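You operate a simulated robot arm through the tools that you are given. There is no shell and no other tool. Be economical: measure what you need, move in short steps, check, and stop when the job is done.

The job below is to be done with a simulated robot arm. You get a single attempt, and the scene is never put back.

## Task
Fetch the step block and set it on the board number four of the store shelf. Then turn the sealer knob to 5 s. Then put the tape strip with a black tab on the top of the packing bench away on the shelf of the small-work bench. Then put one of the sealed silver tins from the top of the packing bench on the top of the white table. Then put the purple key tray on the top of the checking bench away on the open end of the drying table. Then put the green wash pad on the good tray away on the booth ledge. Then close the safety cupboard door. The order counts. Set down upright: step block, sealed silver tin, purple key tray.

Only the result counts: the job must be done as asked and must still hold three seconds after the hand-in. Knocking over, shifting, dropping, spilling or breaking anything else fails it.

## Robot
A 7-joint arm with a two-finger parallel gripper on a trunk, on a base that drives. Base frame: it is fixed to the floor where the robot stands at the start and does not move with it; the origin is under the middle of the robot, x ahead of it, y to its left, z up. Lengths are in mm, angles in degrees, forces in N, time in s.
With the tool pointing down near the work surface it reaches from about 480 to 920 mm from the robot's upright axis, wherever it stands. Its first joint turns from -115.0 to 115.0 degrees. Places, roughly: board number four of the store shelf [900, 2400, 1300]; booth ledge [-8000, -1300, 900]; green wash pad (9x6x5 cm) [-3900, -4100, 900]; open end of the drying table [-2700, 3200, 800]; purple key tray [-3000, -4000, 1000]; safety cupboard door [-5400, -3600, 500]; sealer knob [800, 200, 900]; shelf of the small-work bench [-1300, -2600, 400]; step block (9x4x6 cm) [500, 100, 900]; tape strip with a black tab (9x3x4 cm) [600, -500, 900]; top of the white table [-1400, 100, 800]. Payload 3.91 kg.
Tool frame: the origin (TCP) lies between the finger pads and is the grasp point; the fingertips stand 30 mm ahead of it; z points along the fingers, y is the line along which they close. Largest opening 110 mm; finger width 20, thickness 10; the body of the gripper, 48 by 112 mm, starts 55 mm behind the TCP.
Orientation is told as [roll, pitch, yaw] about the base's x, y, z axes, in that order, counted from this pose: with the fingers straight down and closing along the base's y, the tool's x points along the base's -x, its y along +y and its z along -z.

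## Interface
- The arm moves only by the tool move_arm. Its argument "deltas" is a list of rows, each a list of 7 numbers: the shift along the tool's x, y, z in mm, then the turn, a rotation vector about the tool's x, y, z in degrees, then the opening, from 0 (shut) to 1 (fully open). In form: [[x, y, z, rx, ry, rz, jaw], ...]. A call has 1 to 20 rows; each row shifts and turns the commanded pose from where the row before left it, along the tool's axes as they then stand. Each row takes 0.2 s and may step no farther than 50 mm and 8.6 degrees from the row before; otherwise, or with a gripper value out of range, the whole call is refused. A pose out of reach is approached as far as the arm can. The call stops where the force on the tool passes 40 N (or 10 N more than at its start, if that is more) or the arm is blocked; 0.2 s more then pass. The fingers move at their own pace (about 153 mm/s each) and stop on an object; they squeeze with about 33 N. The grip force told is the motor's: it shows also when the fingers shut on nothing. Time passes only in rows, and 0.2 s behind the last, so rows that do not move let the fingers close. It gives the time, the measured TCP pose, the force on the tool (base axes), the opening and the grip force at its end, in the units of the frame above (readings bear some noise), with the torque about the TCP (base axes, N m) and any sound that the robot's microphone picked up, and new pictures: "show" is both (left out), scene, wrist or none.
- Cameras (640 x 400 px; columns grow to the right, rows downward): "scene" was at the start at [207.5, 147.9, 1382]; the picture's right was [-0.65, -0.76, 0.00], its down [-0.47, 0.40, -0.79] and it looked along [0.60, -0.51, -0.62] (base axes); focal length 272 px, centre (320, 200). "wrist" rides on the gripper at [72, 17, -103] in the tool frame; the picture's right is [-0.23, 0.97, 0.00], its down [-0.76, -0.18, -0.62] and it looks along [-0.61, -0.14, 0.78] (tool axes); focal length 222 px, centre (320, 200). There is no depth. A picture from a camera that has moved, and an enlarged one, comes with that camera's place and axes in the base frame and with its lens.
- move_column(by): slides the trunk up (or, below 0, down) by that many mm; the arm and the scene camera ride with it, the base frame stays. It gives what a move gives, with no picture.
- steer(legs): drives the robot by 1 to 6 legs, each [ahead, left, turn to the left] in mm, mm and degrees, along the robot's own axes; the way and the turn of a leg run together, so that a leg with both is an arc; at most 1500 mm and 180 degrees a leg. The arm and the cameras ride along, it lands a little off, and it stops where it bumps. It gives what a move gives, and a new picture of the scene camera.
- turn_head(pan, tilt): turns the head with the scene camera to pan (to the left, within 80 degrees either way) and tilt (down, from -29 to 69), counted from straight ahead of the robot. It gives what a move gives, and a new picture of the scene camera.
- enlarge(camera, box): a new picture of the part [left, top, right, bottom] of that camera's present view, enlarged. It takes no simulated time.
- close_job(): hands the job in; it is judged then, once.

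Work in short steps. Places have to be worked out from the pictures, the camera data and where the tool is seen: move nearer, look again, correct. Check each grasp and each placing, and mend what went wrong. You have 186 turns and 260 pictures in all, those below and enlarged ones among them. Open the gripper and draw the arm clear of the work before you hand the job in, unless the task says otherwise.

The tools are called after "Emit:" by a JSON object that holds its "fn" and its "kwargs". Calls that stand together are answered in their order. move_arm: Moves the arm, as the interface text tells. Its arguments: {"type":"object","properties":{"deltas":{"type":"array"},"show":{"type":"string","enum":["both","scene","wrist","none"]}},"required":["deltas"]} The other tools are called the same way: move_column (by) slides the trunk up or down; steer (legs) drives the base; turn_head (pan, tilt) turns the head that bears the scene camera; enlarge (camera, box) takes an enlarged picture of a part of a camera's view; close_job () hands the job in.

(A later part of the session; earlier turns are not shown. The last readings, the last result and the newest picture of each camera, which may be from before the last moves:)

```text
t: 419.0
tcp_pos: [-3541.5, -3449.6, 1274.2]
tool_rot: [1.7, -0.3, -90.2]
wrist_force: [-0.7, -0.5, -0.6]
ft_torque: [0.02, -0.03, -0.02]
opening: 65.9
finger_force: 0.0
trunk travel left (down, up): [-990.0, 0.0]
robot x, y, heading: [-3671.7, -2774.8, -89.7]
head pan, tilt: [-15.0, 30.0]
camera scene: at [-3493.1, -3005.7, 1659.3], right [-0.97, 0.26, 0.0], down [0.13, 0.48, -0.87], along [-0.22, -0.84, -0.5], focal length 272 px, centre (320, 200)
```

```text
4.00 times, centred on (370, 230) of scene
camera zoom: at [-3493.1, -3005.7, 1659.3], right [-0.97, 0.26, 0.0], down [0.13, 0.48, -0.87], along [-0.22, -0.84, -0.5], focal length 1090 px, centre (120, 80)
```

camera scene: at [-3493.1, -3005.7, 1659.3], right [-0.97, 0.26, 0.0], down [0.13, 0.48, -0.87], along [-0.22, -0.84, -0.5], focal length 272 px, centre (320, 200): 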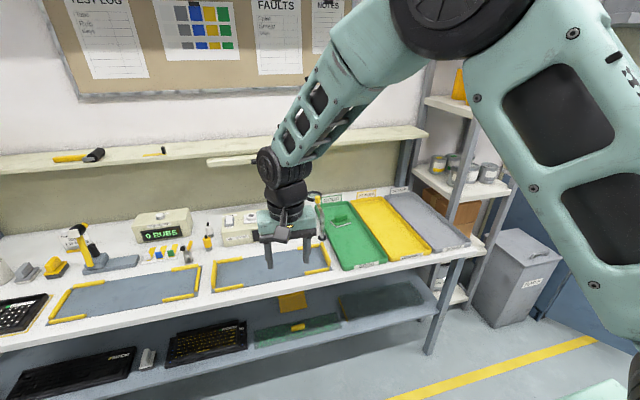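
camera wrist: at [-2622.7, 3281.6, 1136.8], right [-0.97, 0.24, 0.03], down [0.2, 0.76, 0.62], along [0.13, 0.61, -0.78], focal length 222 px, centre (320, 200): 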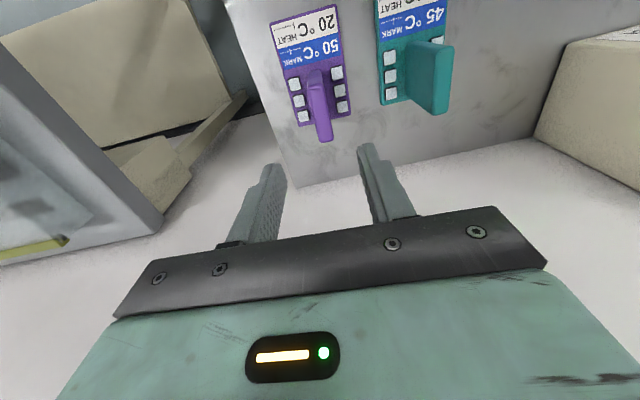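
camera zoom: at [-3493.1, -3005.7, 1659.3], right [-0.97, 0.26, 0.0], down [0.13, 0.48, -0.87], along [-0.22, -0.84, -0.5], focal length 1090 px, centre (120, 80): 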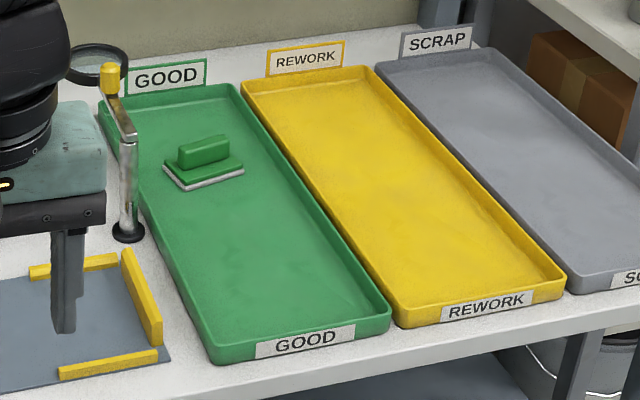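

The pad (long axis ≈12.6° off x) is centred at ≈[-3893, -4103], lamp stand at x≈-3763. Drive so the hand comes above it.

Emit:
{"fn": "steer", "kwargs": {"legs": [[0, -352, 0], [520, 0, 0]]}}

Emit:
{"fn": "move_arm", "kwargs": {"deltas": [[-30, 0, 10, 0, 0, -6.35, 0.8], [-30, 0, 10, 0, 0, -6.35, 0.8]], "show": "both"}}

```text
t: 423.9
tcp_pos: [-3893.4, -3973.5, 1274.7]
tool_rot: [1.7, -0.4, -90.5]
wrist_force: [-0.6, -0.5, 0.0]
ft_torque: [-0.05, 0.03, 0.0]
opening: 66.2
finger_force: 0.0
trunk travel left (down, up): [-990.0, 0.0]
robot x, y, heading: [-4024.9, -3305.7, -90.5]
head pan, tilt: [-15.0, 30.0]
camera scene: at [-3843.7, -3531.2, 1659.3], right [-0.97, 0.26, 0.0], down [0.13, 0.48, -0.87], along [-0.23, -0.84, -0.5], focal length 272 px, centre (320, 200)
```

scene: 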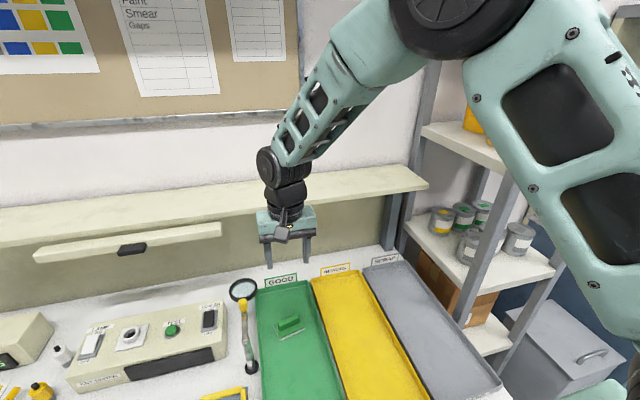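

```text
t: 424.5
tcp_pos: [-3890.1, -4034.1, 1253.6]
tool_rot: [1.5, -0.7, -77.7]
wrist_force: [-0.8, 0.3, -0.8]
ft_torque: [0.02, -0.03, 0.0]
opening: 88.0
finger_force: 0.2
trunk travel left (down, up): [-990.0, 0.0]
robot x, y, heading: [-4024.6, -3301.9, -90.1]
head pan, tilt: [-15.0, 30.0]
camera scene: at [-3843.9, -3531.0, 1659.4], right [-0.97, 0.26, 0.0], down [0.13, 0.48, -0.87], along [-0.23, -0.84, -0.5], focal length 272 px, centre (320, 200)
camera wrist: at [-3892.1, -3959.8, 1355.8], right [1.0, -0.02, 0.03], down [-0.03, -0.78, 0.63], along [0.01, -0.63, -0.78], focal length 222 px, centre (320, 200)
```

scene: 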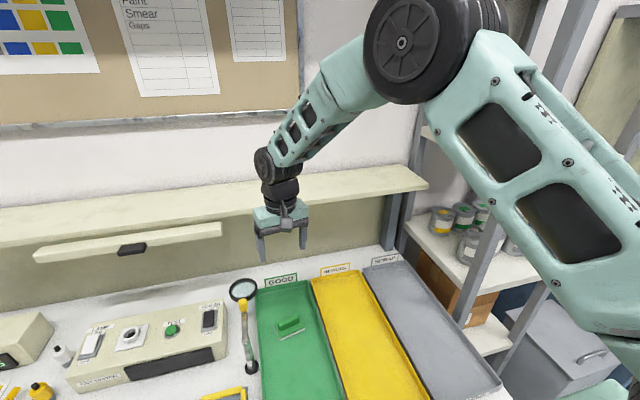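
wrist: 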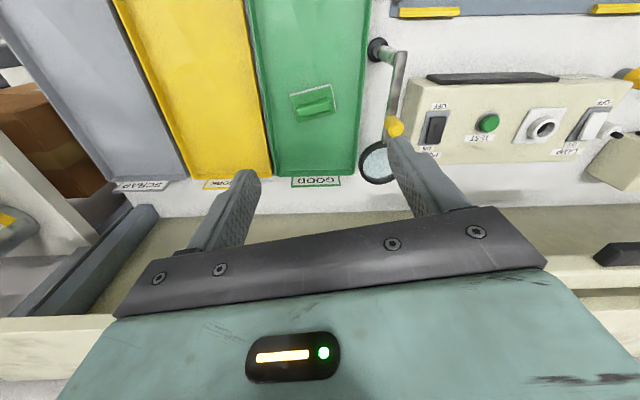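

Handle at ≈[-3892, -4090]. Lower 200 mm, shift forward 55 mm, and re-check.

Emit:
{"fn": "move_arm", "kwargs": {"deltas": [[0, 0, 45, 0, 0, 0, 0.8], [0, 0, 45, 0, 0, 0, 0.8], [0, 0, 45, 0, 0, 0, 0.8], [0, 0, 45, 0, 0, 0, 0.8], [-27.6, -7, 20, 0, 0, 0, 0.8], [-27.6, -7, 20, 0, 0, 0, 0.8]], "show": "both"}}

```text
t: 425.9
tcp_pos: [-3884.9, -4092.4, 1035.6]
tool_rot: [1.5, -0.8, -77.8]
wrist_force: [-0.3, -0.7, 0.2]
ft_torque: [-0.01, 0.01, 0.02]
opening: 87.8
finger_force: 0.1
trunk travel left (down, up): [-990.0, 0.0]
robot x, y, heading: [-4026.2, -3298.6, -90.0]
head pan, tilt: [-15.0, 30.0]
camera scene: at [-3843.7, -3531.0, 1659.4], right [-0.97, 0.26, 0.0], down [0.13, 0.48, -0.87], along [-0.23, -0.84, -0.5], focal length 272 px, centre (320, 200)
camera wrist: at [-3886.4, -4017.2, 1138.0], right [1.0, -0.02, 0.03], down [-0.03, -0.78, 0.63], along [0.01, -0.63, -0.78], focal length 222 px, centre (320, 200)
```

scene: 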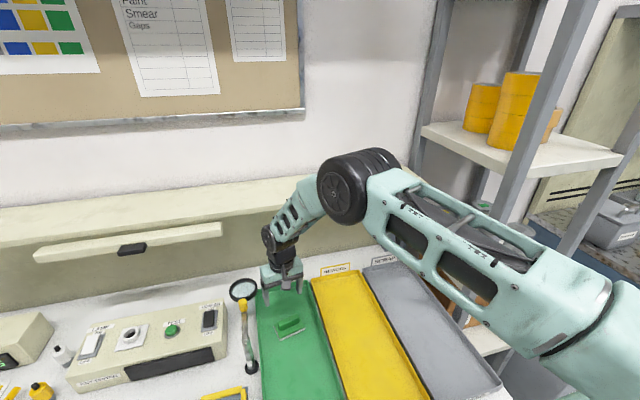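
wrist: 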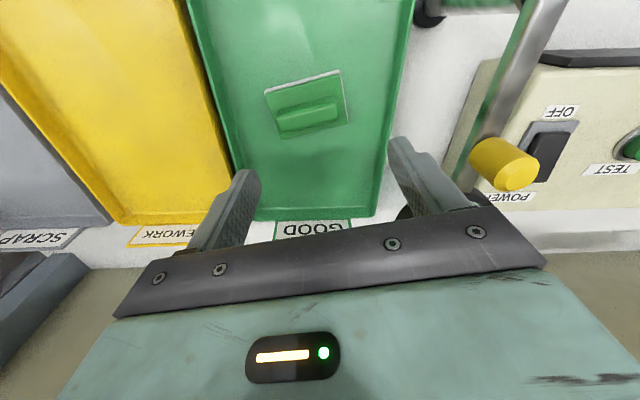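

Handle centre ≈[-3894, -4091], ~62 mm long. Open wide and descend to z≈911.

Emit:
{"fn": "move_arm", "kwargs": {"deltas": [[2, -8.6, 30, 0, 0, 0, 0.95], [0, 0, 35, 0, 0, 0, 0.95], [0, 0, 35, 0, 0, 0, 0.95], [0, 0, 20, 0, 0, 0, 0.95], [0, 0, 0, 0, 0, 0, 0.95]], "show": "wrist"}}

```text
t: 427.1
tcp_pos: [-3892.5, -4094.5, 915.1]
tool_rot: [1.4, -0.7, -77.8]
wrist_force: [0.1, -0.4, 0.3]
ft_torque: [0.02, -0.02, -0.02]
opening: 104.3
finger_force: 0.1
trunk travel left (down, up): [-990.0, 0.0]
robot x, y, heading: [-4024.7, -3297.3, -90.1]
head pan, tilt: [-15.0, 30.0]
camera wrist: at [-3894.3, -4019.2, 1017.4], right [1.0, -0.02, 0.03], down [-0.03, -0.78, 0.63], along [0.01, -0.63, -0.78], focal length 222 px, centre (320, 200)
```

wrist: 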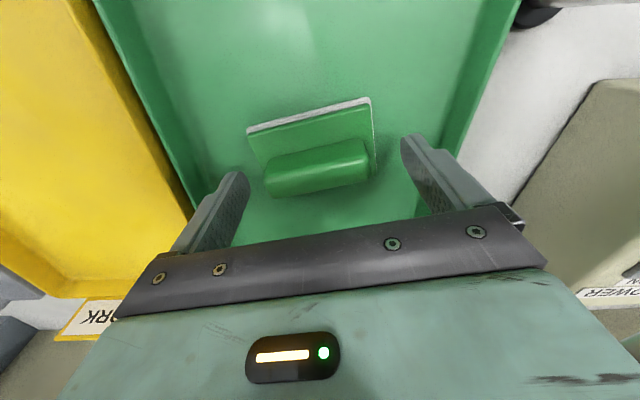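

Centred. Lower 5 mm more and close.

Emit:
{"fn": "move_arm", "kwargs": {"deltas": [[0, 0, 5, 0, 0, 0, 0.95], [0, 0, 0, 0, 0, 0, 0.3], [0, 0, 0, 0, 0, 0, 0.3], [0, 0, 0, 0, 0, 0, 0.3]], "show": "wrist"}}

```text
t: 428.1
tcp_pos: [-3891.9, -4093.1, 909.3]
tool_rot: [1.5, -0.7, -77.8]
wrist_force: [-0.1, -1.0, -0.5]
ft_torque: [-0.01, 0.03, 0.01]
opening: 69.3
finger_force: 33.3
trunk travel left (down, up): [-990.0, 0.0]
robot x, y, heading: [-4024.6, -3300.3, -90.3]
head pan, tilt: [-15.0, 30.0]
camera wrist: at [-3893.6, -4019.2, 1012.6], right [1.0, -0.02, 0.03], down [-0.03, -0.78, 0.63], along [0.01, -0.63, -0.78], focal length 222 px, centre (320, 200)
```

wrist: 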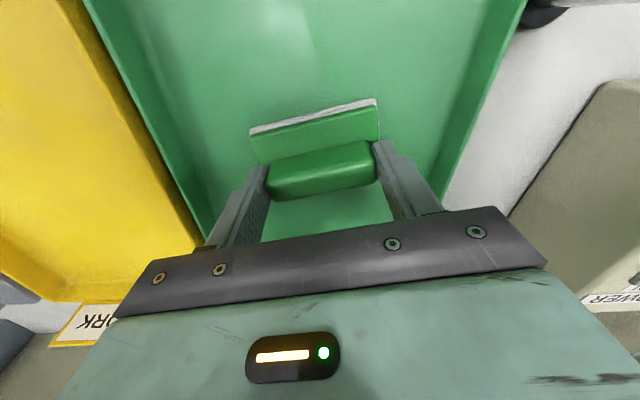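

Gripped (69 mm). Lift, retract, back off and turn west to look for the booth ledge.

Emit:
{"fn": "move_arm", "kwargs": {"deltas": [[0, 0, -30, 0, 0, 0, 0.3], [0, 0, -45, 0, 0, 0, 0.3], [0, 0, -45, 0, 0, 0, 0.3], [0, 0, -45, 0, 0, 0, 0.3], [0, 0, -45, 0, 0, 0, 0.3], [40, 0, 0, 0, 0, 0, 0.3], [40, 0, 0, 0, 0, 0, 0.3], [40, 0, 0, 0, 0, 0, 0.3]], "show": "none"}}

Emit:
{"fn": "steer", "kwargs": {"legs": [[-480, 0, 0], [0, 0, -90]]}}

Emit:
{"fn": "turn_head", "kwargs": {"pan": -10, "tilt": 15}}

```text
t: 429.9
tcp_pos: [-3920.6, -3975.5, 1118.8]
tool_rot: [1.4, -0.7, -77.9]
wrist_force: [0.0, 0.5, -1.8]
ft_torque: [0.04, -0.04, -0.04]
opening: 69.2
finger_force: 33.8
trunk travel left (down, up): [-990.0, 0.0]
robot x, y, heading: [-4023.4, -3302.1, -90.2]
head pan, tilt: [-15.0, 30.0]
```

```text
t: 435.0
tcp_pos: [-4465.6, -3336.5, 1120.2]
tool_rot: [1.6, -0.6, -125.9]
wrist_force: [-0.6, -0.4, -1.6]
ft_torque: [0.02, -0.03, 0.0]
opening: 69.1
finger_force: 32.7
trunk travel left (down, up): [-990.0, 0.0]
robot x, y, heading: [-4031.2, -2807.0, -138.2]
head pan, tilt: [-15.0, 30.0]
stopped in leg 2: the robot was blocked; the commanded pose is now the measured one
camera scene: at [-4083.3, -3096.9, 1659.3], right [-0.45, 0.89, 0.0], down [0.45, 0.23, -0.87], along [-0.77, -0.39, -0.5], focal length 272 px, centre (320, 200)
```

scene: 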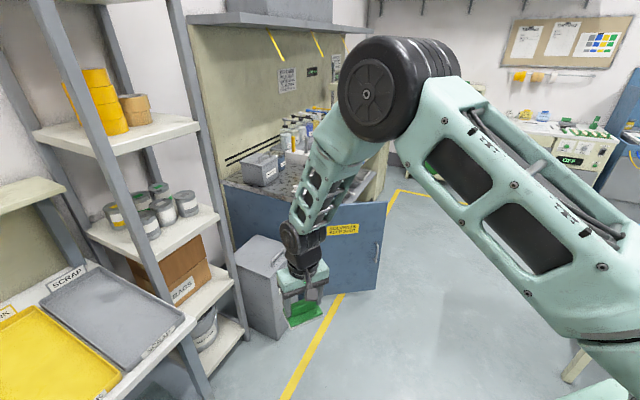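

```text
t: 435.8
tcp_pos: [-4466.5, -3334.9, 1120.5]
tool_rot: [1.5, -0.6, -125.9]
wrist_force: [0.2, 0.5, -0.7]
ft_torque: [0.02, 0.01, 0.0]
opening: 69.1
finger_force: 32.7
trunk travel left (down, up): [-990.0, 0.0]
robot x, y, heading: [-4029.2, -2806.0, -138.4]
head pan, tilt: [-10.0, 15.0]
camera scene: at [-4081.5, -3105.3, 1683.4], right [-0.53, 0.85, 0.0], down [0.22, 0.14, -0.97], along [-0.82, -0.51, -0.26], focal length 272 px, centre (320, 200)
```

scene: 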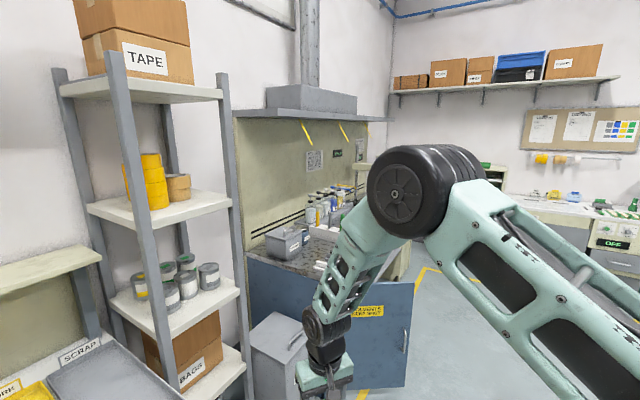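

Turning was blocked by something behind. I shift southwest first, then finish the turn.

Emit:
{"fn": "steer", "kwargs": {"legs": [[250, -80, 0], [0, 0, -41]]}}

Emit:
{"fn": "turn_head", "kwargs": {"pan": -5, "tilt": 15}}

```text
t: 439.6
tcp_pos: [-4943.2, -3032.3, 1120.3]
tool_rot: [1.5, -0.5, -166.5]
wrist_force: [0.1, 0.4, -0.2]
ft_torque: [-0.02, 0.02, -0.02]
opening: 69.2
finger_force: 33.2
trunk travel left (down, up): [-990.0, 0.0]
robot x, y, heading: [-4273.3, -2914.4, -178.8]
head pan, tilt: [-10.0, 15.0]
camera scene: at [-4500.8, -3109.0, 1683.5], right [0.15, 0.99, 0.0], down [0.26, -0.04, -0.97], along [-0.95, 0.15, -0.26], focal length 272 px, centre (320, 200)
```

scene: 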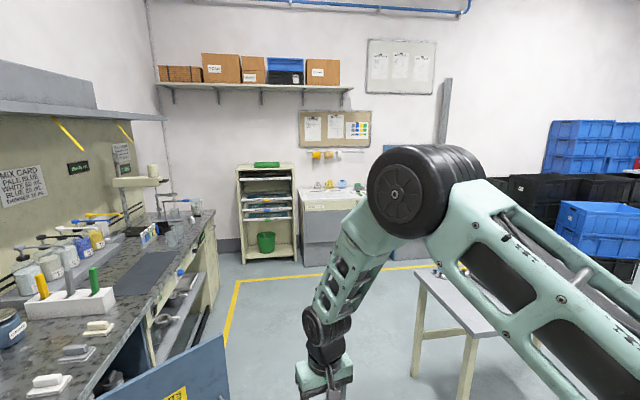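

```text
t: 440.2
tcp_pos: [-4942.0, -3032.2, 1120.4]
tool_rot: [1.5, -0.6, -166.4]
wrist_force: [-0.6, -0.6, 0.0]
ft_torque: [-0.03, 0.02, 0.0]
opening: 68.8
finger_force: 33.3
trunk travel left (down, up): [-990.0, 0.0]
robot x, y, heading: [-4270.1, -2916.2, -178.9]
head pan, tilt: [-5.0, 15.0]
camera scene: at [-4501.7, -3117.0, 1683.5], right [0.07, 1.0, 0.0], down [0.26, -0.02, -0.97], along [-0.96, 0.07, -0.26], focal length 272 px, centre (320, 200)
```

scene: 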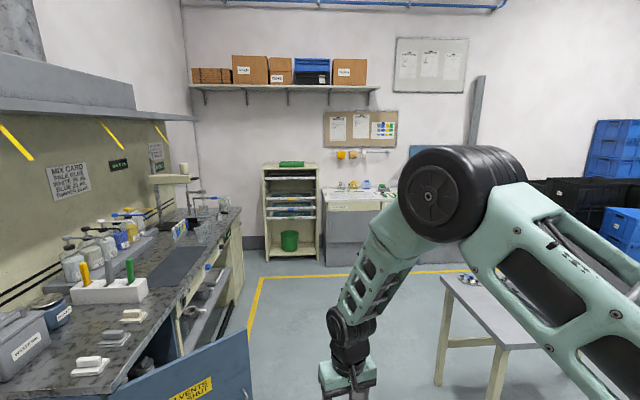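

Emit:
{"fn": "turn_head", "kwargs": {"pan": -30, "tilt": 10}}

Emit:
{"fn": "turn_head", "kwargs": {"pan": 20, "tilt": 45}}

```text
t: 441.1
tcp_pos: [-4942.6, -3033.2, 1119.6]
tool_rot: [1.5, -0.5, -166.5]
wrist_force: [-0.6, -0.2, -0.5]
ft_torque: [-0.03, 0.0, -0.02]
opening: 69.3
finger_force: 32.5
trunk travel left (down, up): [-990.0, 0.0]
robot x, y, heading: [-4270.9, -2914.1, -178.9]
head pan, tilt: [-30.0, 10.0]
camera scene: at [-4490.0, -3078.5, 1691.6], right [0.48, 0.88, 0.0], down [0.15, -0.08, -0.98], along [-0.86, 0.47, -0.17], focal length 272 px, centre (320, 200)
```

scene: 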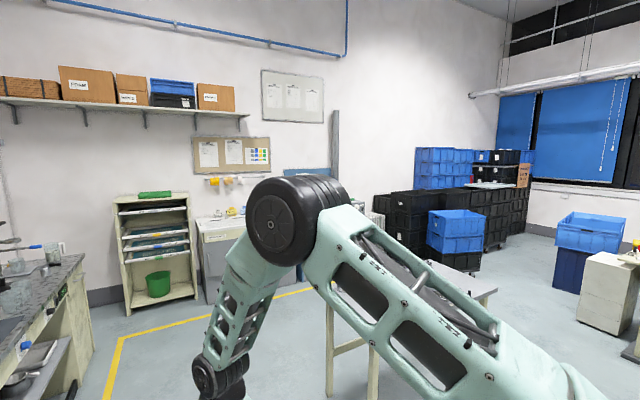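

```text
t: 442.3
tcp_pos: [-4942.0, -3032.4, 1118.8]
tool_rot: [1.5, -0.6, -166.4]
wrist_force: [-0.8, 0.0, -0.4]
ft_torque: [0.03, 0.0, -0.01]
opening: 68.8
finger_force: 32.4
trunk travel left (down, up): [-990.0, 0.0]
robot x, y, heading: [-4267.9, -2916.3, -178.7]
head pan, tilt: [20.0, 45.0]
camera scene: at [-4484.4, -3152.6, 1636.7], right [-0.36, 0.93, 0.0], down [0.66, 0.25, -0.71], along [-0.66, -0.25, -0.71], focal length 272 px, centre (320, 200)
```

scene: 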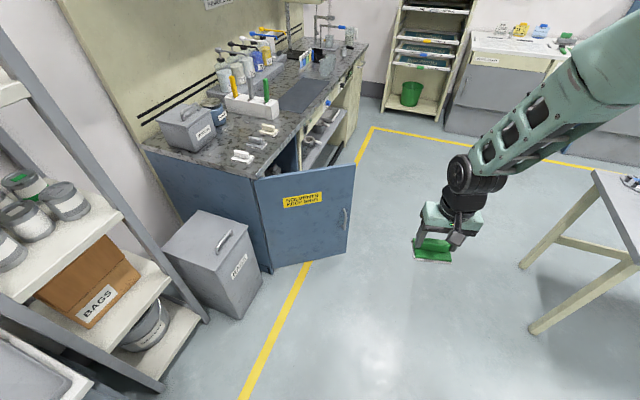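

Cupboard door is ~46° open (hinge ≈[-5210,-3768], free edge ≈[-5583,-3384]). First the pad: drive west along y≈-2900 and look at the west wall.

Emit:
{"fn": "steer", "kwargs": {"legs": [[1500, 0, 0]]}}

Emit:
{"fn": "turn_head", "kwargs": {"pan": -35, "tilt": 20}}

```text
t: 449.7
tcp_pos: [-6436.4, -3066.0, 1121.8]
tool_rot: [1.5, -0.6, -166.4]
wrist_force: [0.2, -0.2, -1.3]
ft_torque: [0.0, -0.01, -0.01]
opening: 68.8
finger_force: 33.0
trunk travel left (down, up): [-990.0, 0.0]
robot x, y, heading: [-5763.0, -2944.8, -178.7]
head pan, tilt: [20.0, 45.0]
camera scene: at [-5977.9, -3184.4, 1636.7], right [-0.36, 0.93, 0.0], down [0.66, 0.26, -0.71], along [-0.66, -0.26, -0.71], focal length 272 px, centre (320, 200)
```

scene: 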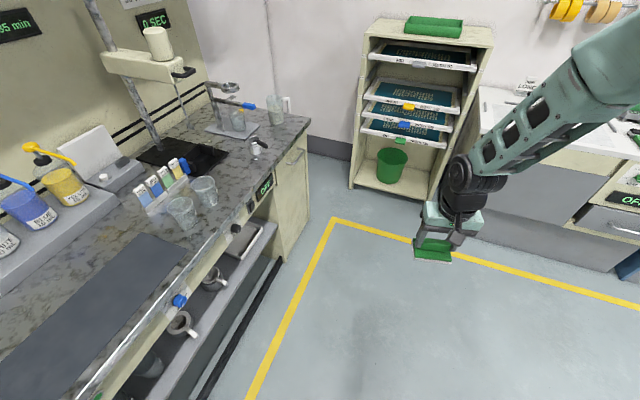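

```text
t: 450.9
tcp_pos: [-6435.2, -3066.3, 1120.2]
tool_rot: [1.5, -0.7, -166.5]
wrist_force: [-0.1, 0.3, -1.3]
ft_torque: [0.03, 0.02, 0.01]
opening: 68.9
finger_force: 33.2
trunk travel left (down, up): [-990.0, 0.0]
robot x, y, heading: [-5763.0, -2947.4, -178.6]
head pan, tilt: [-35.0, 20.0]
camera scene: at [-5979.6, -3103.3, 1675.3], right [0.55, 0.83, 0.0], down [0.28, -0.19, -0.94], along [-0.78, 0.52, -0.34], focal length 272 px, centre (320, 200)
```

scene: 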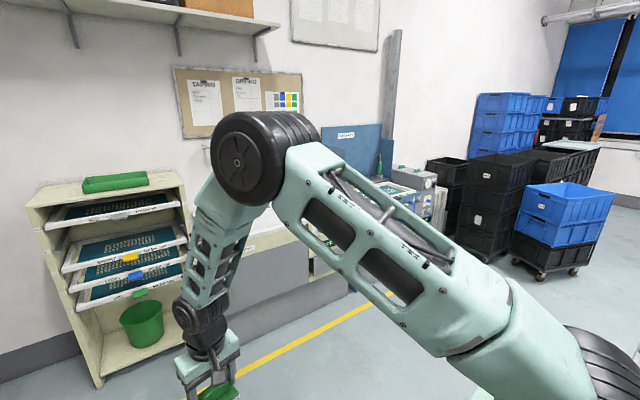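

The booth with the blue back panel is further northwest. Drive ahead 880 mm then strafe north and look.

Emit:
{"fn": "steer", "kwargs": {"legs": [[850, 0, 0], [0, -800, -1.4]]}}

Emit:
{"fn": "turn_head", "kwargs": {"pan": -30, "tilt": 30}}

```text
t: 459.4
tcp_pos: [-7306.1, -2261.8, 1120.2]
tool_rot: [1.5, -0.6, -167.3]
wrist_force: [0.4, 0.7, 0.0]
ft_torque: [-0.01, -0.04, 0.04]
opening: 68.9
finger_force: 32.7
trunk travel left (down, up): [-990.0, 0.0]
robot x, y, heading: [-6633.9, -2152.4, -179.7]
head pan, tilt: [-35.0, 20.0]
camera scene: at [-6850.4, -2306.1, 1675.3], right [0.57, 0.82, 0.0], down [0.28, -0.19, -0.94], along [-0.77, 0.53, -0.34], focal length 272 px, centre (320, 200)
```

scene: 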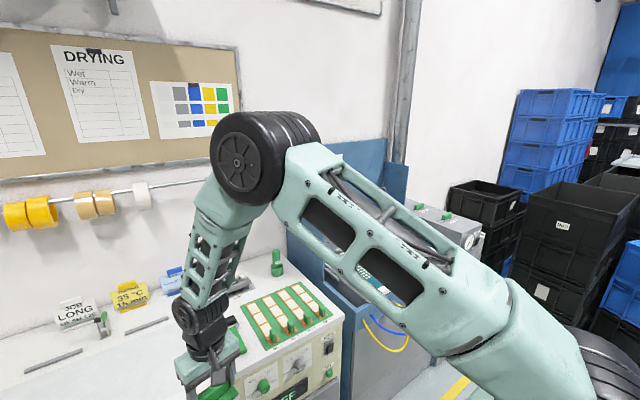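

```text
t: 460.1
tcp_pos: [-7306.7, -2261.0, 1119.1]
tool_rot: [1.5, -0.6, -167.3]
wrist_force: [-1.0, 0.2, -0.9]
ft_torque: [0.02, -0.01, 0.01]
opening: 68.9
finger_force: 33.6
trunk travel left (down, up): [-990.0, 0.0]
robot x, y, heading: [-6632.7, -2153.5, -179.5]
head pan, tilt: [-30.0, 30.0]
camera scene: at [-6852.4, -2314.2, 1659.3], right [0.49, 0.87, 0.0], down [0.43, -0.25, -0.87], along [-0.75, 0.43, -0.5], focal length 272 px, centre (320, 200)
```

scene: 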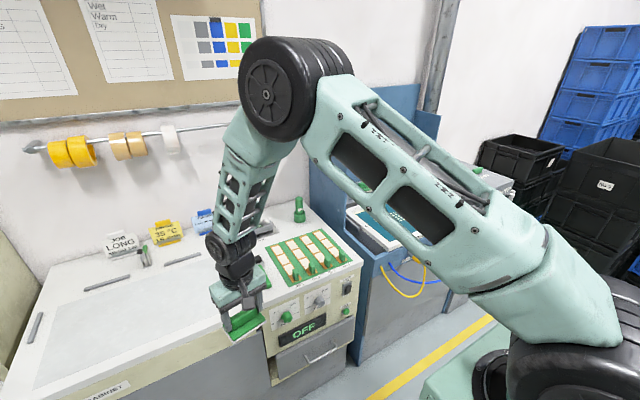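

Emit:
{"fn": "steer", "kwargs": {"legs": [[0, -650, 0]]}}

Emit:
{"fn": "turn_head", "kwargs": {"pan": -20, "tilt": 35}}

```text
t: 463.8
tcp_pos: [-7313.4, -1610.9, 1119.6]
tool_rot: [1.5, -0.6, -166.4]
wrist_force: [-0.2, -0.4, -0.6]
ft_torque: [0.0, 0.04, -0.01]
opening: 69.1
finger_force: 33.0
trunk travel left (down, up): [-990.0, 0.0]
robot x, y, heading: [-6639.0, -1491.3, -178.9]
head pan, tilt: [-30.0, 30.0]
camera scene: at [-6858.8, -1658.0, 1659.3], right [0.48, 0.88, 0.0], down [0.44, -0.24, -0.87], along [-0.76, 0.42, -0.5], focal length 272 px, centre (320, 200)
```

scene: 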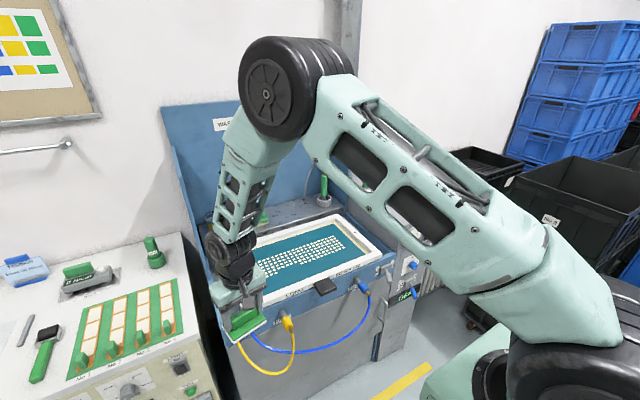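

```text
t: 464.5
tcp_pos: [-7313.6, -1611.0, 1119.9]
tool_rot: [1.6, -0.6, -166.4]
wrist_force: [0.0, -0.5, -0.6]
ft_torque: [0.0, -0.02, 0.03]
opening: 68.9
finger_force: 33.0
trunk travel left (down, up): [-990.0, 0.0]
robot x, y, heading: [-6642.8, -1491.9, -179.0]
head pan, tilt: [-20.0, 35.0]
camera scene: at [-6862.9, -1673.0, 1651.5], right [0.32, 0.95, 0.0], down [0.54, -0.19, -0.82], along [-0.78, 0.27, -0.57], focal length 272 px, centre (320, 200)
```

scene: 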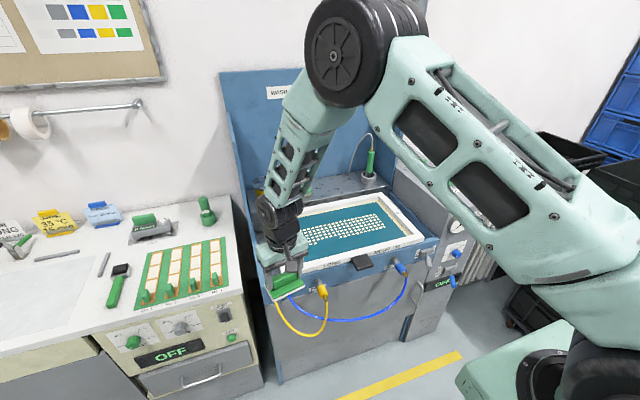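

Emit:
{"fn": "enlarge", "kwargs": {"camera": "scene", "box": [220, 80, 460, 300]}}

Emit:
{"fn": "enlarge", "kwargs": {"camera": "wrist", "box": [0, 0, 640, 400]}}

```text
1.82 times, centred on (340, 190) of scene
camera zoom: at [-6862.9, -1673.0, 1651.5], right [0.32, 0.95, 0.0], down [0.54, -0.19, -0.82], along [-0.78, 0.27, -0.57], focal length 495 px, centre (284, 218)
```

zoom: 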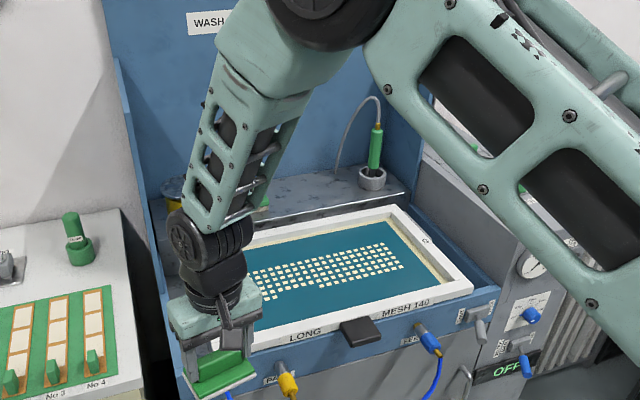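

```text
1.00 times, centred on (320, 200) of wrist
camera zoom: at [-7239.0, -1608.1, 1222.7], right [0.01, -1.0, 0.03], down [-0.78, 0.01, 0.63], along [-0.63, -0.03, -0.78], focal length 222 px, centre (320, 200)
```

zoom: 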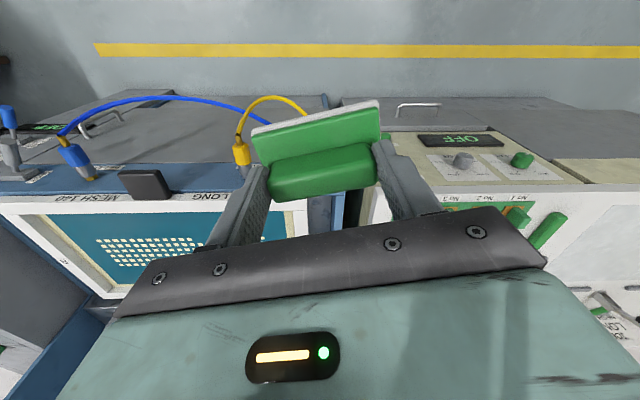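

The wash booth's ledge runs along the back (x≈-7873…-8020, z≈900), free around y≈-1250. I straighten the pad, strafe north 361 mm and advance 350 mm.

Emit:
{"fn": "move_arm", "kwargs": {"deltas": [[0, 0, 0, 0, 0, 6.3, 0.3], [0, 0, -20, 0, 0, 6.3, 0.3]], "show": "none"}}

Emit:
{"fn": "steer", "kwargs": {"legs": [[0, -361, -1], [350, 0, 0]]}}

Emit:
{"fn": "turn_head", "kwargs": {"pan": 10, "tilt": 35}}

```text
t: 465.1
tcp_pos: [-7314.7, -1610.5, 1139.6]
tool_rot: [1.6, -0.3, -179.1]
wrist_force: [0.2, 0.0, -1.1]
ft_torque: [0.01, 0.04, -0.01]
opening: 68.9
finger_force: 33.1
trunk travel left (down, up): [-990.0, 0.0]
robot x, y, heading: [-6641.1, -1493.9, -178.8]
head pan, tilt: [-20.0, 35.0]
```

```text
t: 469.3
tcp_pos: [-7669.1, -1243.8, 1141.3]
tool_rot: [1.7, -0.4, -179.8]
wrist_force: [0.3, -0.3, -0.8]
ft_torque: [-0.02, -0.02, -0.01]
opening: 69.2
finger_force: 33.4
trunk travel left (down, up): [-990.0, 0.0]
robot x, y, heading: [-6992.7, -1132.2, -179.6]
head pan, tilt: [-20.0, 35.0]
camera scene: at [-7217.7, -1311.7, 1651.5], right [0.33, 0.94, 0.0], down [0.54, -0.19, -0.82], along [-0.77, 0.27, -0.57], focal length 272 px, centre (320, 200)
```

scene: 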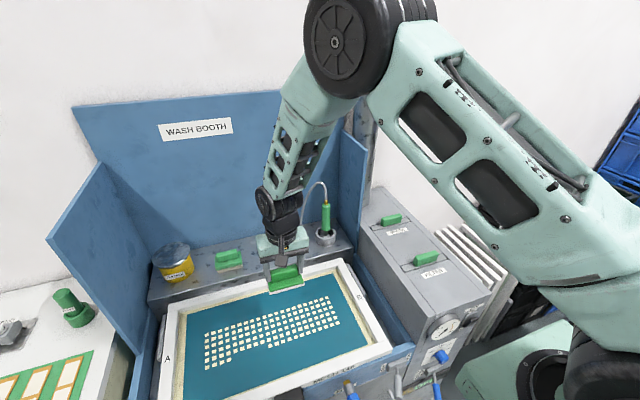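

```text
t: 470.2
tcp_pos: [-7668.0, -1243.2, 1140.4]
tool_rot: [1.6, -0.3, -179.8]
wrist_force: [0.3, 0.0, -0.8]
ft_torque: [0.0, 0.0, 0.0]
opening: 69.1
finger_force: 33.4
trunk travel left (down, up): [-990.0, 0.0]
robot x, y, heading: [-6996.1, -1135.1, -179.5]
head pan, tilt: [10.0, 35.0]
camera scene: at [-7221.6, -1357.1, 1651.5], right [-0.18, 0.98, 0.0], down [0.56, 0.1, -0.82], along [-0.81, -0.15, -0.57], focal length 272 px, centre (320, 200)
```

scene: 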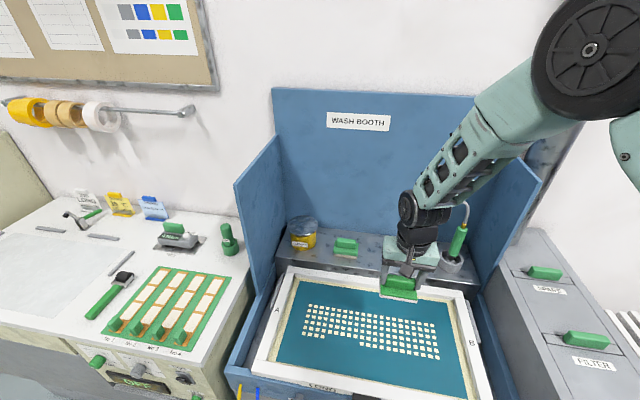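

Emit:
{"fn": "enlarge", "kwargs": {"camera": "scene", "box": [270, 190, 490, 310]}}

```text
2.91 times, centred on (380, 250) of scene
camera zoom: at [-7221.6, -1357.1, 1651.5], right [-0.18, 0.98, 0.0], down [0.56, 0.1, -0.82], along [-0.81, -0.15, -0.57], focal length 792 px, centre (146, 54)
```

zoom: 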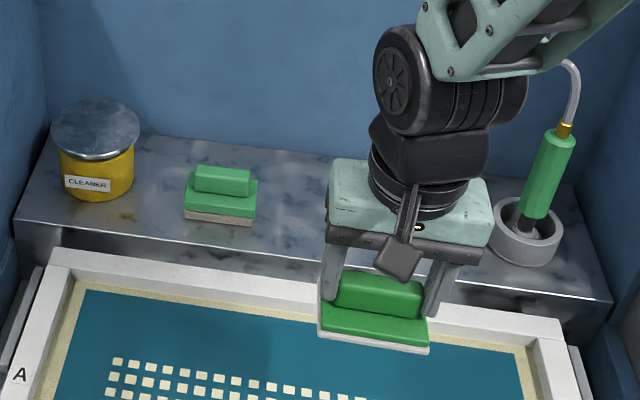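

Free ledge stretch y≈-1348…-1049, x≈-7895…-8085. I pitch the hand 30° to gain reach, drive 40 mm closer, and extend to TCP ≈[-7939, -1200].

Emit:
{"fn": "steer", "kwargs": {"legs": [[40, 0, 0]]}}

Emit:
{"fn": "move_arm", "kwargs": {"deltas": [[0, 0, 0, 0, -7.5, 0, 0.3], [0, 0, 0, 0, -7.5, 0, 0.3], [0, 0, 0, 0, -7.5, 0, 0.3], [0, 0, 0, 0, -7.5, 0, 0.3], [-33.3, -7.2, 19.25, 0, 0, 0, 0.3], [-33.3, -7.2, 19.25, 0, 0, 0, 0.3], [-33.3, -7.2, 19.25, 0, 0, 0, 0.3], [-33.3, -7.2, 19.25, 0, 0, 0, 0.3], [-33.3, -7.2, 19.25, 0, 0, 0, 0.3], [-33.3, -7.2, 19.25, 0, 0, 0, 0.3]], "show": "both"}}

```text
t: 471.1
tcp_pos: [-7707.8, -1242.2, 1139.9]
tool_rot: [1.6, -0.2, -179.9]
wrist_force: [0.3, 0.3, -0.9]
ft_torque: [0.01, 0.0, -0.03]
opening: 69.1
finger_force: 32.5
trunk travel left (down, up): [-990.0, 0.0]
robot x, y, heading: [-7034.5, -1135.1, -179.6]
head pan, tilt: [10.0, 35.0]
camera scene: at [-7261.1, -1357.4, 1651.5], right [-0.18, 0.98, 0.0], down [0.56, 0.1, -0.82], along [-0.81, -0.15, -0.57], focal length 272 px, centre (320, 200)
```

scene: 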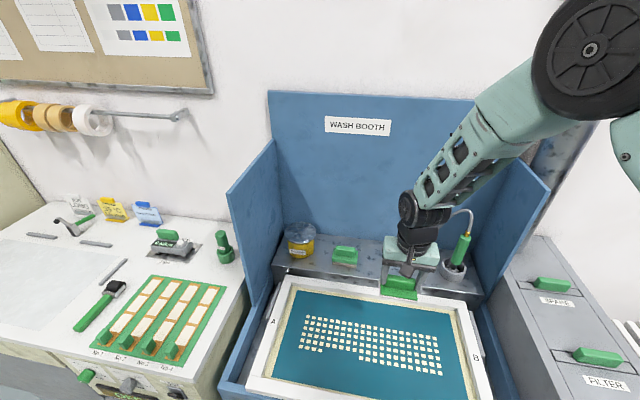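

```text
t: 473.3
tcp_pos: [-7934.9, -1200.4, 1140.3]
tool_rot: [1.8, -30.2, 179.3]
wrist_force: [0.8, -0.2, 0.2]
ft_torque: [0.02, -0.03, 0.02]
opening: 69.1
finger_force: 32.8
trunk travel left (down, up): [-990.0, 0.0]
robot x, y, heading: [-7032.9, -1134.1, -179.3]
head pan, tilt: [10.0, 35.0]
camera scene: at [-7261.1, -1357.7, 1651.5], right [-0.18, 0.98, 0.0], down [0.56, 0.1, -0.82], along [-0.81, -0.15, -0.57], focal length 272 px, centre (320, 200)
camera wrist: at [-7821.1, -1215.6, 1193.2], right [-0.19, -0.97, 0.14], down [-0.34, 0.2, 0.92], along [-0.92, 0.13, -0.37], focal length 222 px, centre (320, 200)
```

scene: 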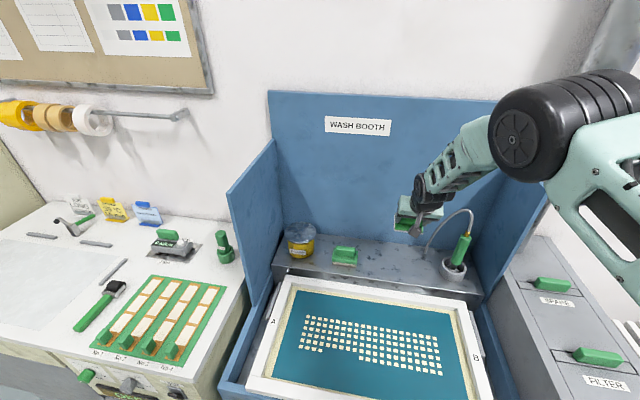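
wrist: 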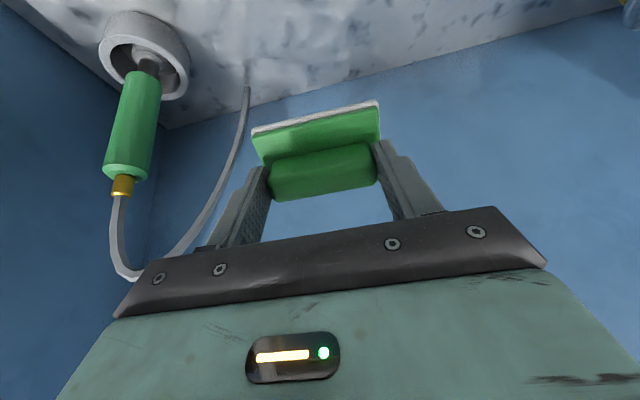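

A hose stands at y≈-1100, so I shift 40 mm south and lower by trunk 140 mm.

Emit:
{"fn": "move_arm", "kwargs": {"deltas": [[0, 40, 0, 0, 0, 0, 0.3]], "show": "none"}}

Emit:
{"fn": "move_column", "kwargs": {"by": -140}}

Emit:
{"fn": "move_arm", "kwargs": {"deltas": [[0, 0, 0, 0, 0, 0, 0.3]], "show": "both"}}

```text
t: 473.7
tcp_pos: [-7938.2, -1239.3, 1141.6]
tool_rot: [1.9, -30.3, 179.2]
wrist_force: [-0.8, 0.8, -0.4]
ft_torque: [-0.07, -0.08, 0.04]
opening: 69.0
finger_force: 32.8
trunk travel left (down, up): [-990.0, 0.0]
robot x, y, heading: [-7037.6, -1133.2, -179.6]
head pan, tilt: [10.0, 35.0]
```

```text
t: 475.4
tcp_pos: [-7936.9, -1241.5, 1001.5]
tool_rot: [1.9, -30.3, 179.3]
wrist_force: [-0.4, 0.4, -1.3]
ft_torque: [0.03, 0.0, 0.0]
opening: 69.1
finger_force: 32.6
trunk travel left (down, up): [-850.0, 140.0]
robot x, y, heading: [-7031.9, -1134.4, -179.6]
head pan, tilt: [10.0, 35.0]
```

```text
t: 475.8
tcp_pos: [-7937.4, -1240.5, 1002.4]
tool_rot: [1.9, -30.2, 179.3]
wrist_force: [0.5, -0.7, -0.1]
ft_torque: [-0.02, -0.02, 0.01]
opening: 69.0
finger_force: 32.8
trunk travel left (down, up): [-850.0, 140.0]
robot x, y, heading: [-7035.3, -1135.5, -179.4]
head pan, tilt: [10.0, 35.0]
camera scene: at [-7261.5, -1357.5, 1511.5], right [-0.18, 0.98, 0.0], down [0.56, 0.1, -0.82], along [-0.81, -0.15, -0.57], focal length 272 px, centre (320, 200)
camera wrist: at [-7822.2, -1256.4, 1054.6], right [-0.19, -0.97, 0.14], down [-0.34, 0.2, 0.92], along [-0.92, 0.13, -0.37], focal length 222 px, centre (320, 200)
```

scene: 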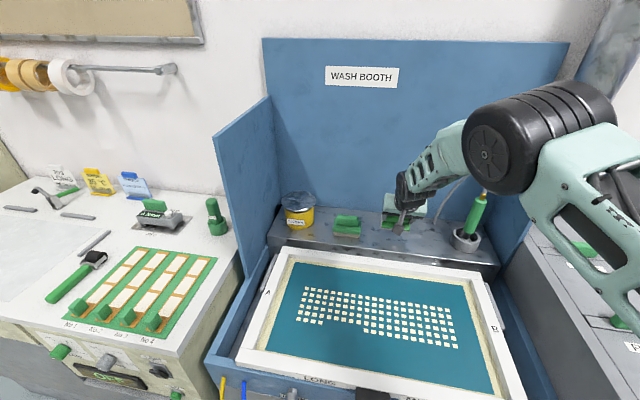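
wrist: 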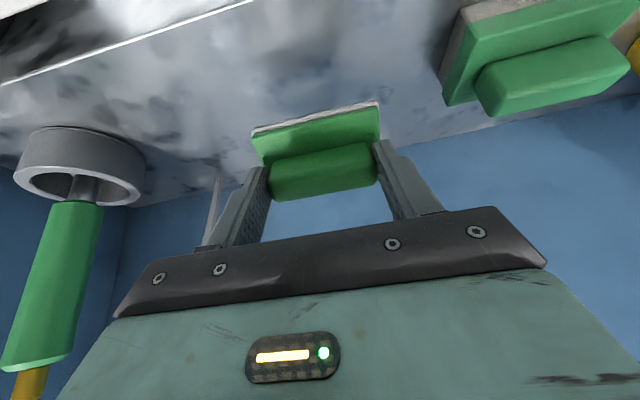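

Now lower gently.

Emit:
{"fn": "move_arm", "kwargs": {"deltas": [[9, 0, 15.6, 0, 0, 0, 0.3], [9, 0, 15.6, 0, 0, 0, 0.3], [0, 0, 0, 0, 0, 0, 0.3]], "show": "none"}}

Emit:
{"fn": "move_arm", "kwargs": {"deltas": [[2.5, 0, 4.3, 0, 0, 0, 0.3], [0, 0, 0, 0, 0, 0, 0.3]], "show": "none"}}

Emit:
{"fn": "move_arm", "kwargs": {"deltas": [[2, 0, 3.5, 0, 0, 0, 0.3], [0, 0, 0, 0, 0, 0, 0.3]], "show": "wrist"}}

```text
t: 476.6
tcp_pos: [-7935.8, -1242.4, 965.4]
tool_rot: [1.8, -30.2, 179.3]
wrist_force: [0.2, -0.4, -1.6]
ft_torque: [-0.02, -0.01, 0.05]
opening: 69.1
finger_force: 33.3
trunk travel left (down, up): [-850.0, 140.0]
robot x, y, heading: [-7034.9, -1133.8, -179.3]
head pan, tilt: [10.0, 35.0]
```

```text
t: 477.2
tcp_pos: [-7935.6, -1241.9, 962.9]
tool_rot: [1.8, -30.4, 179.3]
wrist_force: [2.0, 0.5, 8.6]
ft_torque: [0.36, 0.0, -0.05]
opening: 69.2
finger_force: 32.3
trunk travel left (down, up): [-850.0, 140.0]
robot x, y, heading: [-7036.2, -1135.0, -179.9]
head pan, tilt: [10.0, 35.0]
```

```text
t: 477.8
tcp_pos: [-7937.1, -1243.2, 960.0]
tool_rot: [2.0, -30.6, 179.3]
wrist_force: [1.0, -4.1, 24.9]
ft_torque: [0.66, 0.08, -0.02]
opening: 69.8
finger_force: 33.0
trunk travel left (down, up): [-850.0, 140.0]
robot x, y, heading: [-7036.2, -1129.6, -179.5]
head pan, tilt: [10.0, 35.0]
camera wrist: at [-7822.4, -1258.7, 1012.0], right [-0.19, -0.97, 0.14], down [-0.34, 0.2, 0.92], along [-0.92, 0.13, -0.37], focal length 222 px, centre (320, 200)
```

wrist: 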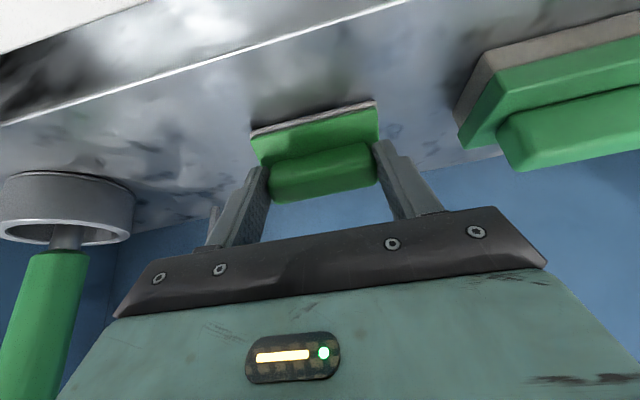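

Near edge of pad rests on the ledge. Release; it should tip flat.

Emit:
{"fn": "move_arm", "kwargs": {"deltas": [[-1, 0, -1.7, 0, 0, 0, 0.3], [0, 0, 0, 0, 0, 0, 0.85], [0, 0, 0, 0, 0, 0, 0.85], [0, 0, 0, 0, 0, 0, 0.85]], "show": "wrist"}}

```text
t: 478.8
tcp_pos: [-7936.5, -1241.9, 958.4]
tool_rot: [1.8, -30.2, 179.2]
wrist_force: [0.0, -0.4, 0.5]
ft_torque: [0.02, 0.0, -0.01]
opening: 93.6
finger_force: 0.1
trunk travel left (down, up): [-850.0, 140.0]
robot x, y, heading: [-7033.2, -1135.1, -179.5]
head pan, tilt: [10.0, 35.0]
camera wrist: at [-7822.1, -1257.6, 1010.7], right [-0.19, -0.97, 0.14], down [-0.35, 0.2, 0.92], along [-0.92, 0.13, -0.37], focal length 222 px, centre (320, 200)
```

wrist: 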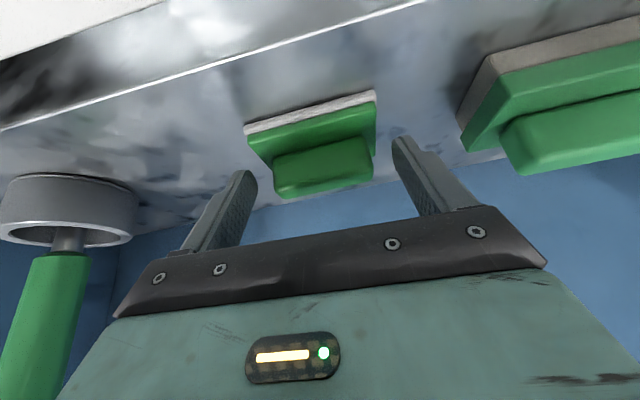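

Pad sits flat. Withdraw along the tool axis, then raise.

Emit:
{"fn": "move_arm", "kwargs": {"deltas": [[0, 0, -40, 0, 0, 0, 0.85], [0, 0, -45, 0, 0, 0, 0.85], [0, 0, -45, 0, 0, 0, 0.85], [35, 0, -20, 0, 0, 0, 0.85], [35, 0, -20, 0, 0, 0, 0.85], [35, 0, -20, 0, 0, 0, 0.85], [35, 0, -20, 0, 0, 0, 0.85]], "show": "scene"}}

```text
t: 480.4
tcp_pos: [-7711.6, -1239.7, 1070.4]
tool_rot: [1.8, -30.2, 179.2]
wrist_force: [-1.1, 1.0, -0.4]
ft_torque: [0.02, 0.01, 0.0]
opening: 93.6
finger_force: 0.0
trunk travel left (down, up): [-850.0, 140.0]
robot x, y, heading: [-7032.3, -1134.4, -179.7]
head pan, tilt: [10.0, 35.0]
camera scene: at [-7261.9, -1357.3, 1511.4], right [-0.18, 0.98, 0.0], down [0.56, 0.1, -0.82], along [-0.81, -0.15, -0.57], focal length 272 px, centre (320, 200)
```

scene: 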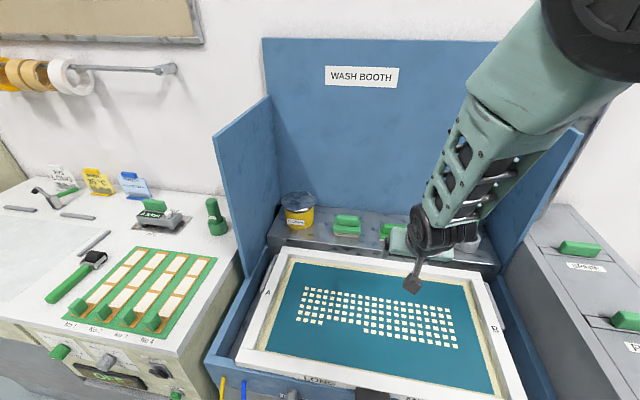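

Now the cupboard door. Retract the hand, drive back east to the front of the cupboard and face south.

Emit:
{"fn": "move_arm", "kwargs": {"deltas": [[35, 0, -20, 0, 0, 0, 0], [35, 0, -20, 0, 0, 0, 0], [17, 0, -10, 0, 0, 0, 0]], "show": "none"}}

Emit:
{"fn": "steer", "kwargs": {"legs": [[-390, 0, 0], [0, 1490, 0], [0, 90, 0], [-1030, 0, 0], [0, 0, 90]]}}

Emit:
{"fn": "turn_head", "kwargs": {"pan": 10, "tilt": 50}}

```text
t: 481.2
tcp_pos: [-7611.3, -1236.7, 1066.7]
tool_rot: [1.9, -30.2, 179.3]
wrist_force: [-0.2, 0.0, 0.3]
ft_torque: [0.02, -0.05, 0.0]
opening: 0.0
finger_force: 32.9
trunk travel left (down, up): [-850.0, 140.0]
robot x, y, heading: [-7031.2, -1134.4, -179.3]
head pan, tilt: [10.0, 35.0]
```

```text
t: 499.9
tcp_pos: [-5534.6, -3278.7, 1067.1]
tool_rot: [1.9, -30.2, -92.8]
wrist_force: [0.8, -0.5, 0.4]
ft_torque: [-0.01, -0.04, -0.03]
opening: 0.0
finger_force: 33.0
trunk travel left (down, up): [-850.0, 140.0]
robot x, y, heading: [-5617.3, -2696.8, -91.3]
head pan, tilt: [10.0, 35.0]
camera scene: at [-5403.1, -2934.8, 1511.5], right [-0.99, -0.15, 0.0], down [-0.08, 0.57, -0.82], along [0.12, -0.81, -0.57], focal length 272 px, centre (320, 200)
```

scene: 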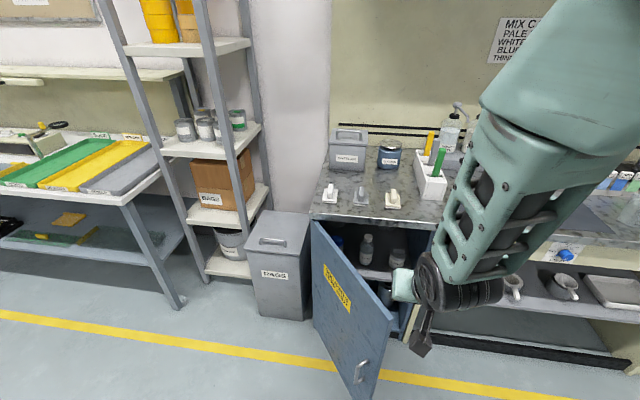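

```text
t: 500.6
tcp_pos: [-5536.1, -3279.4, 1066.5]
tool_rot: [1.9, -30.1, -92.8]
wrist_force: [-0.1, 0.7, 0.5]
ft_torque: [0.01, 0.0, -0.03]
opening: 0.0
finger_force: 33.2
trunk travel left (down, up): [-850.0, 140.0]
robot x, y, heading: [-5615.6, -2697.7, -91.8]
head pan, tilt: [10.0, 50.0]
camera scene: at [-5404.7, -2923.9, 1489.8], right [-0.99, -0.15, 0.0], down [-0.11, 0.76, -0.64], along [0.09, -0.64, -0.77], focal length 272 px, centre (320, 200)
```

scene: 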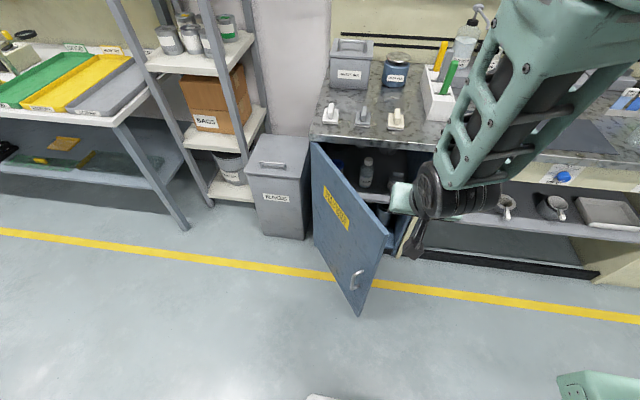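

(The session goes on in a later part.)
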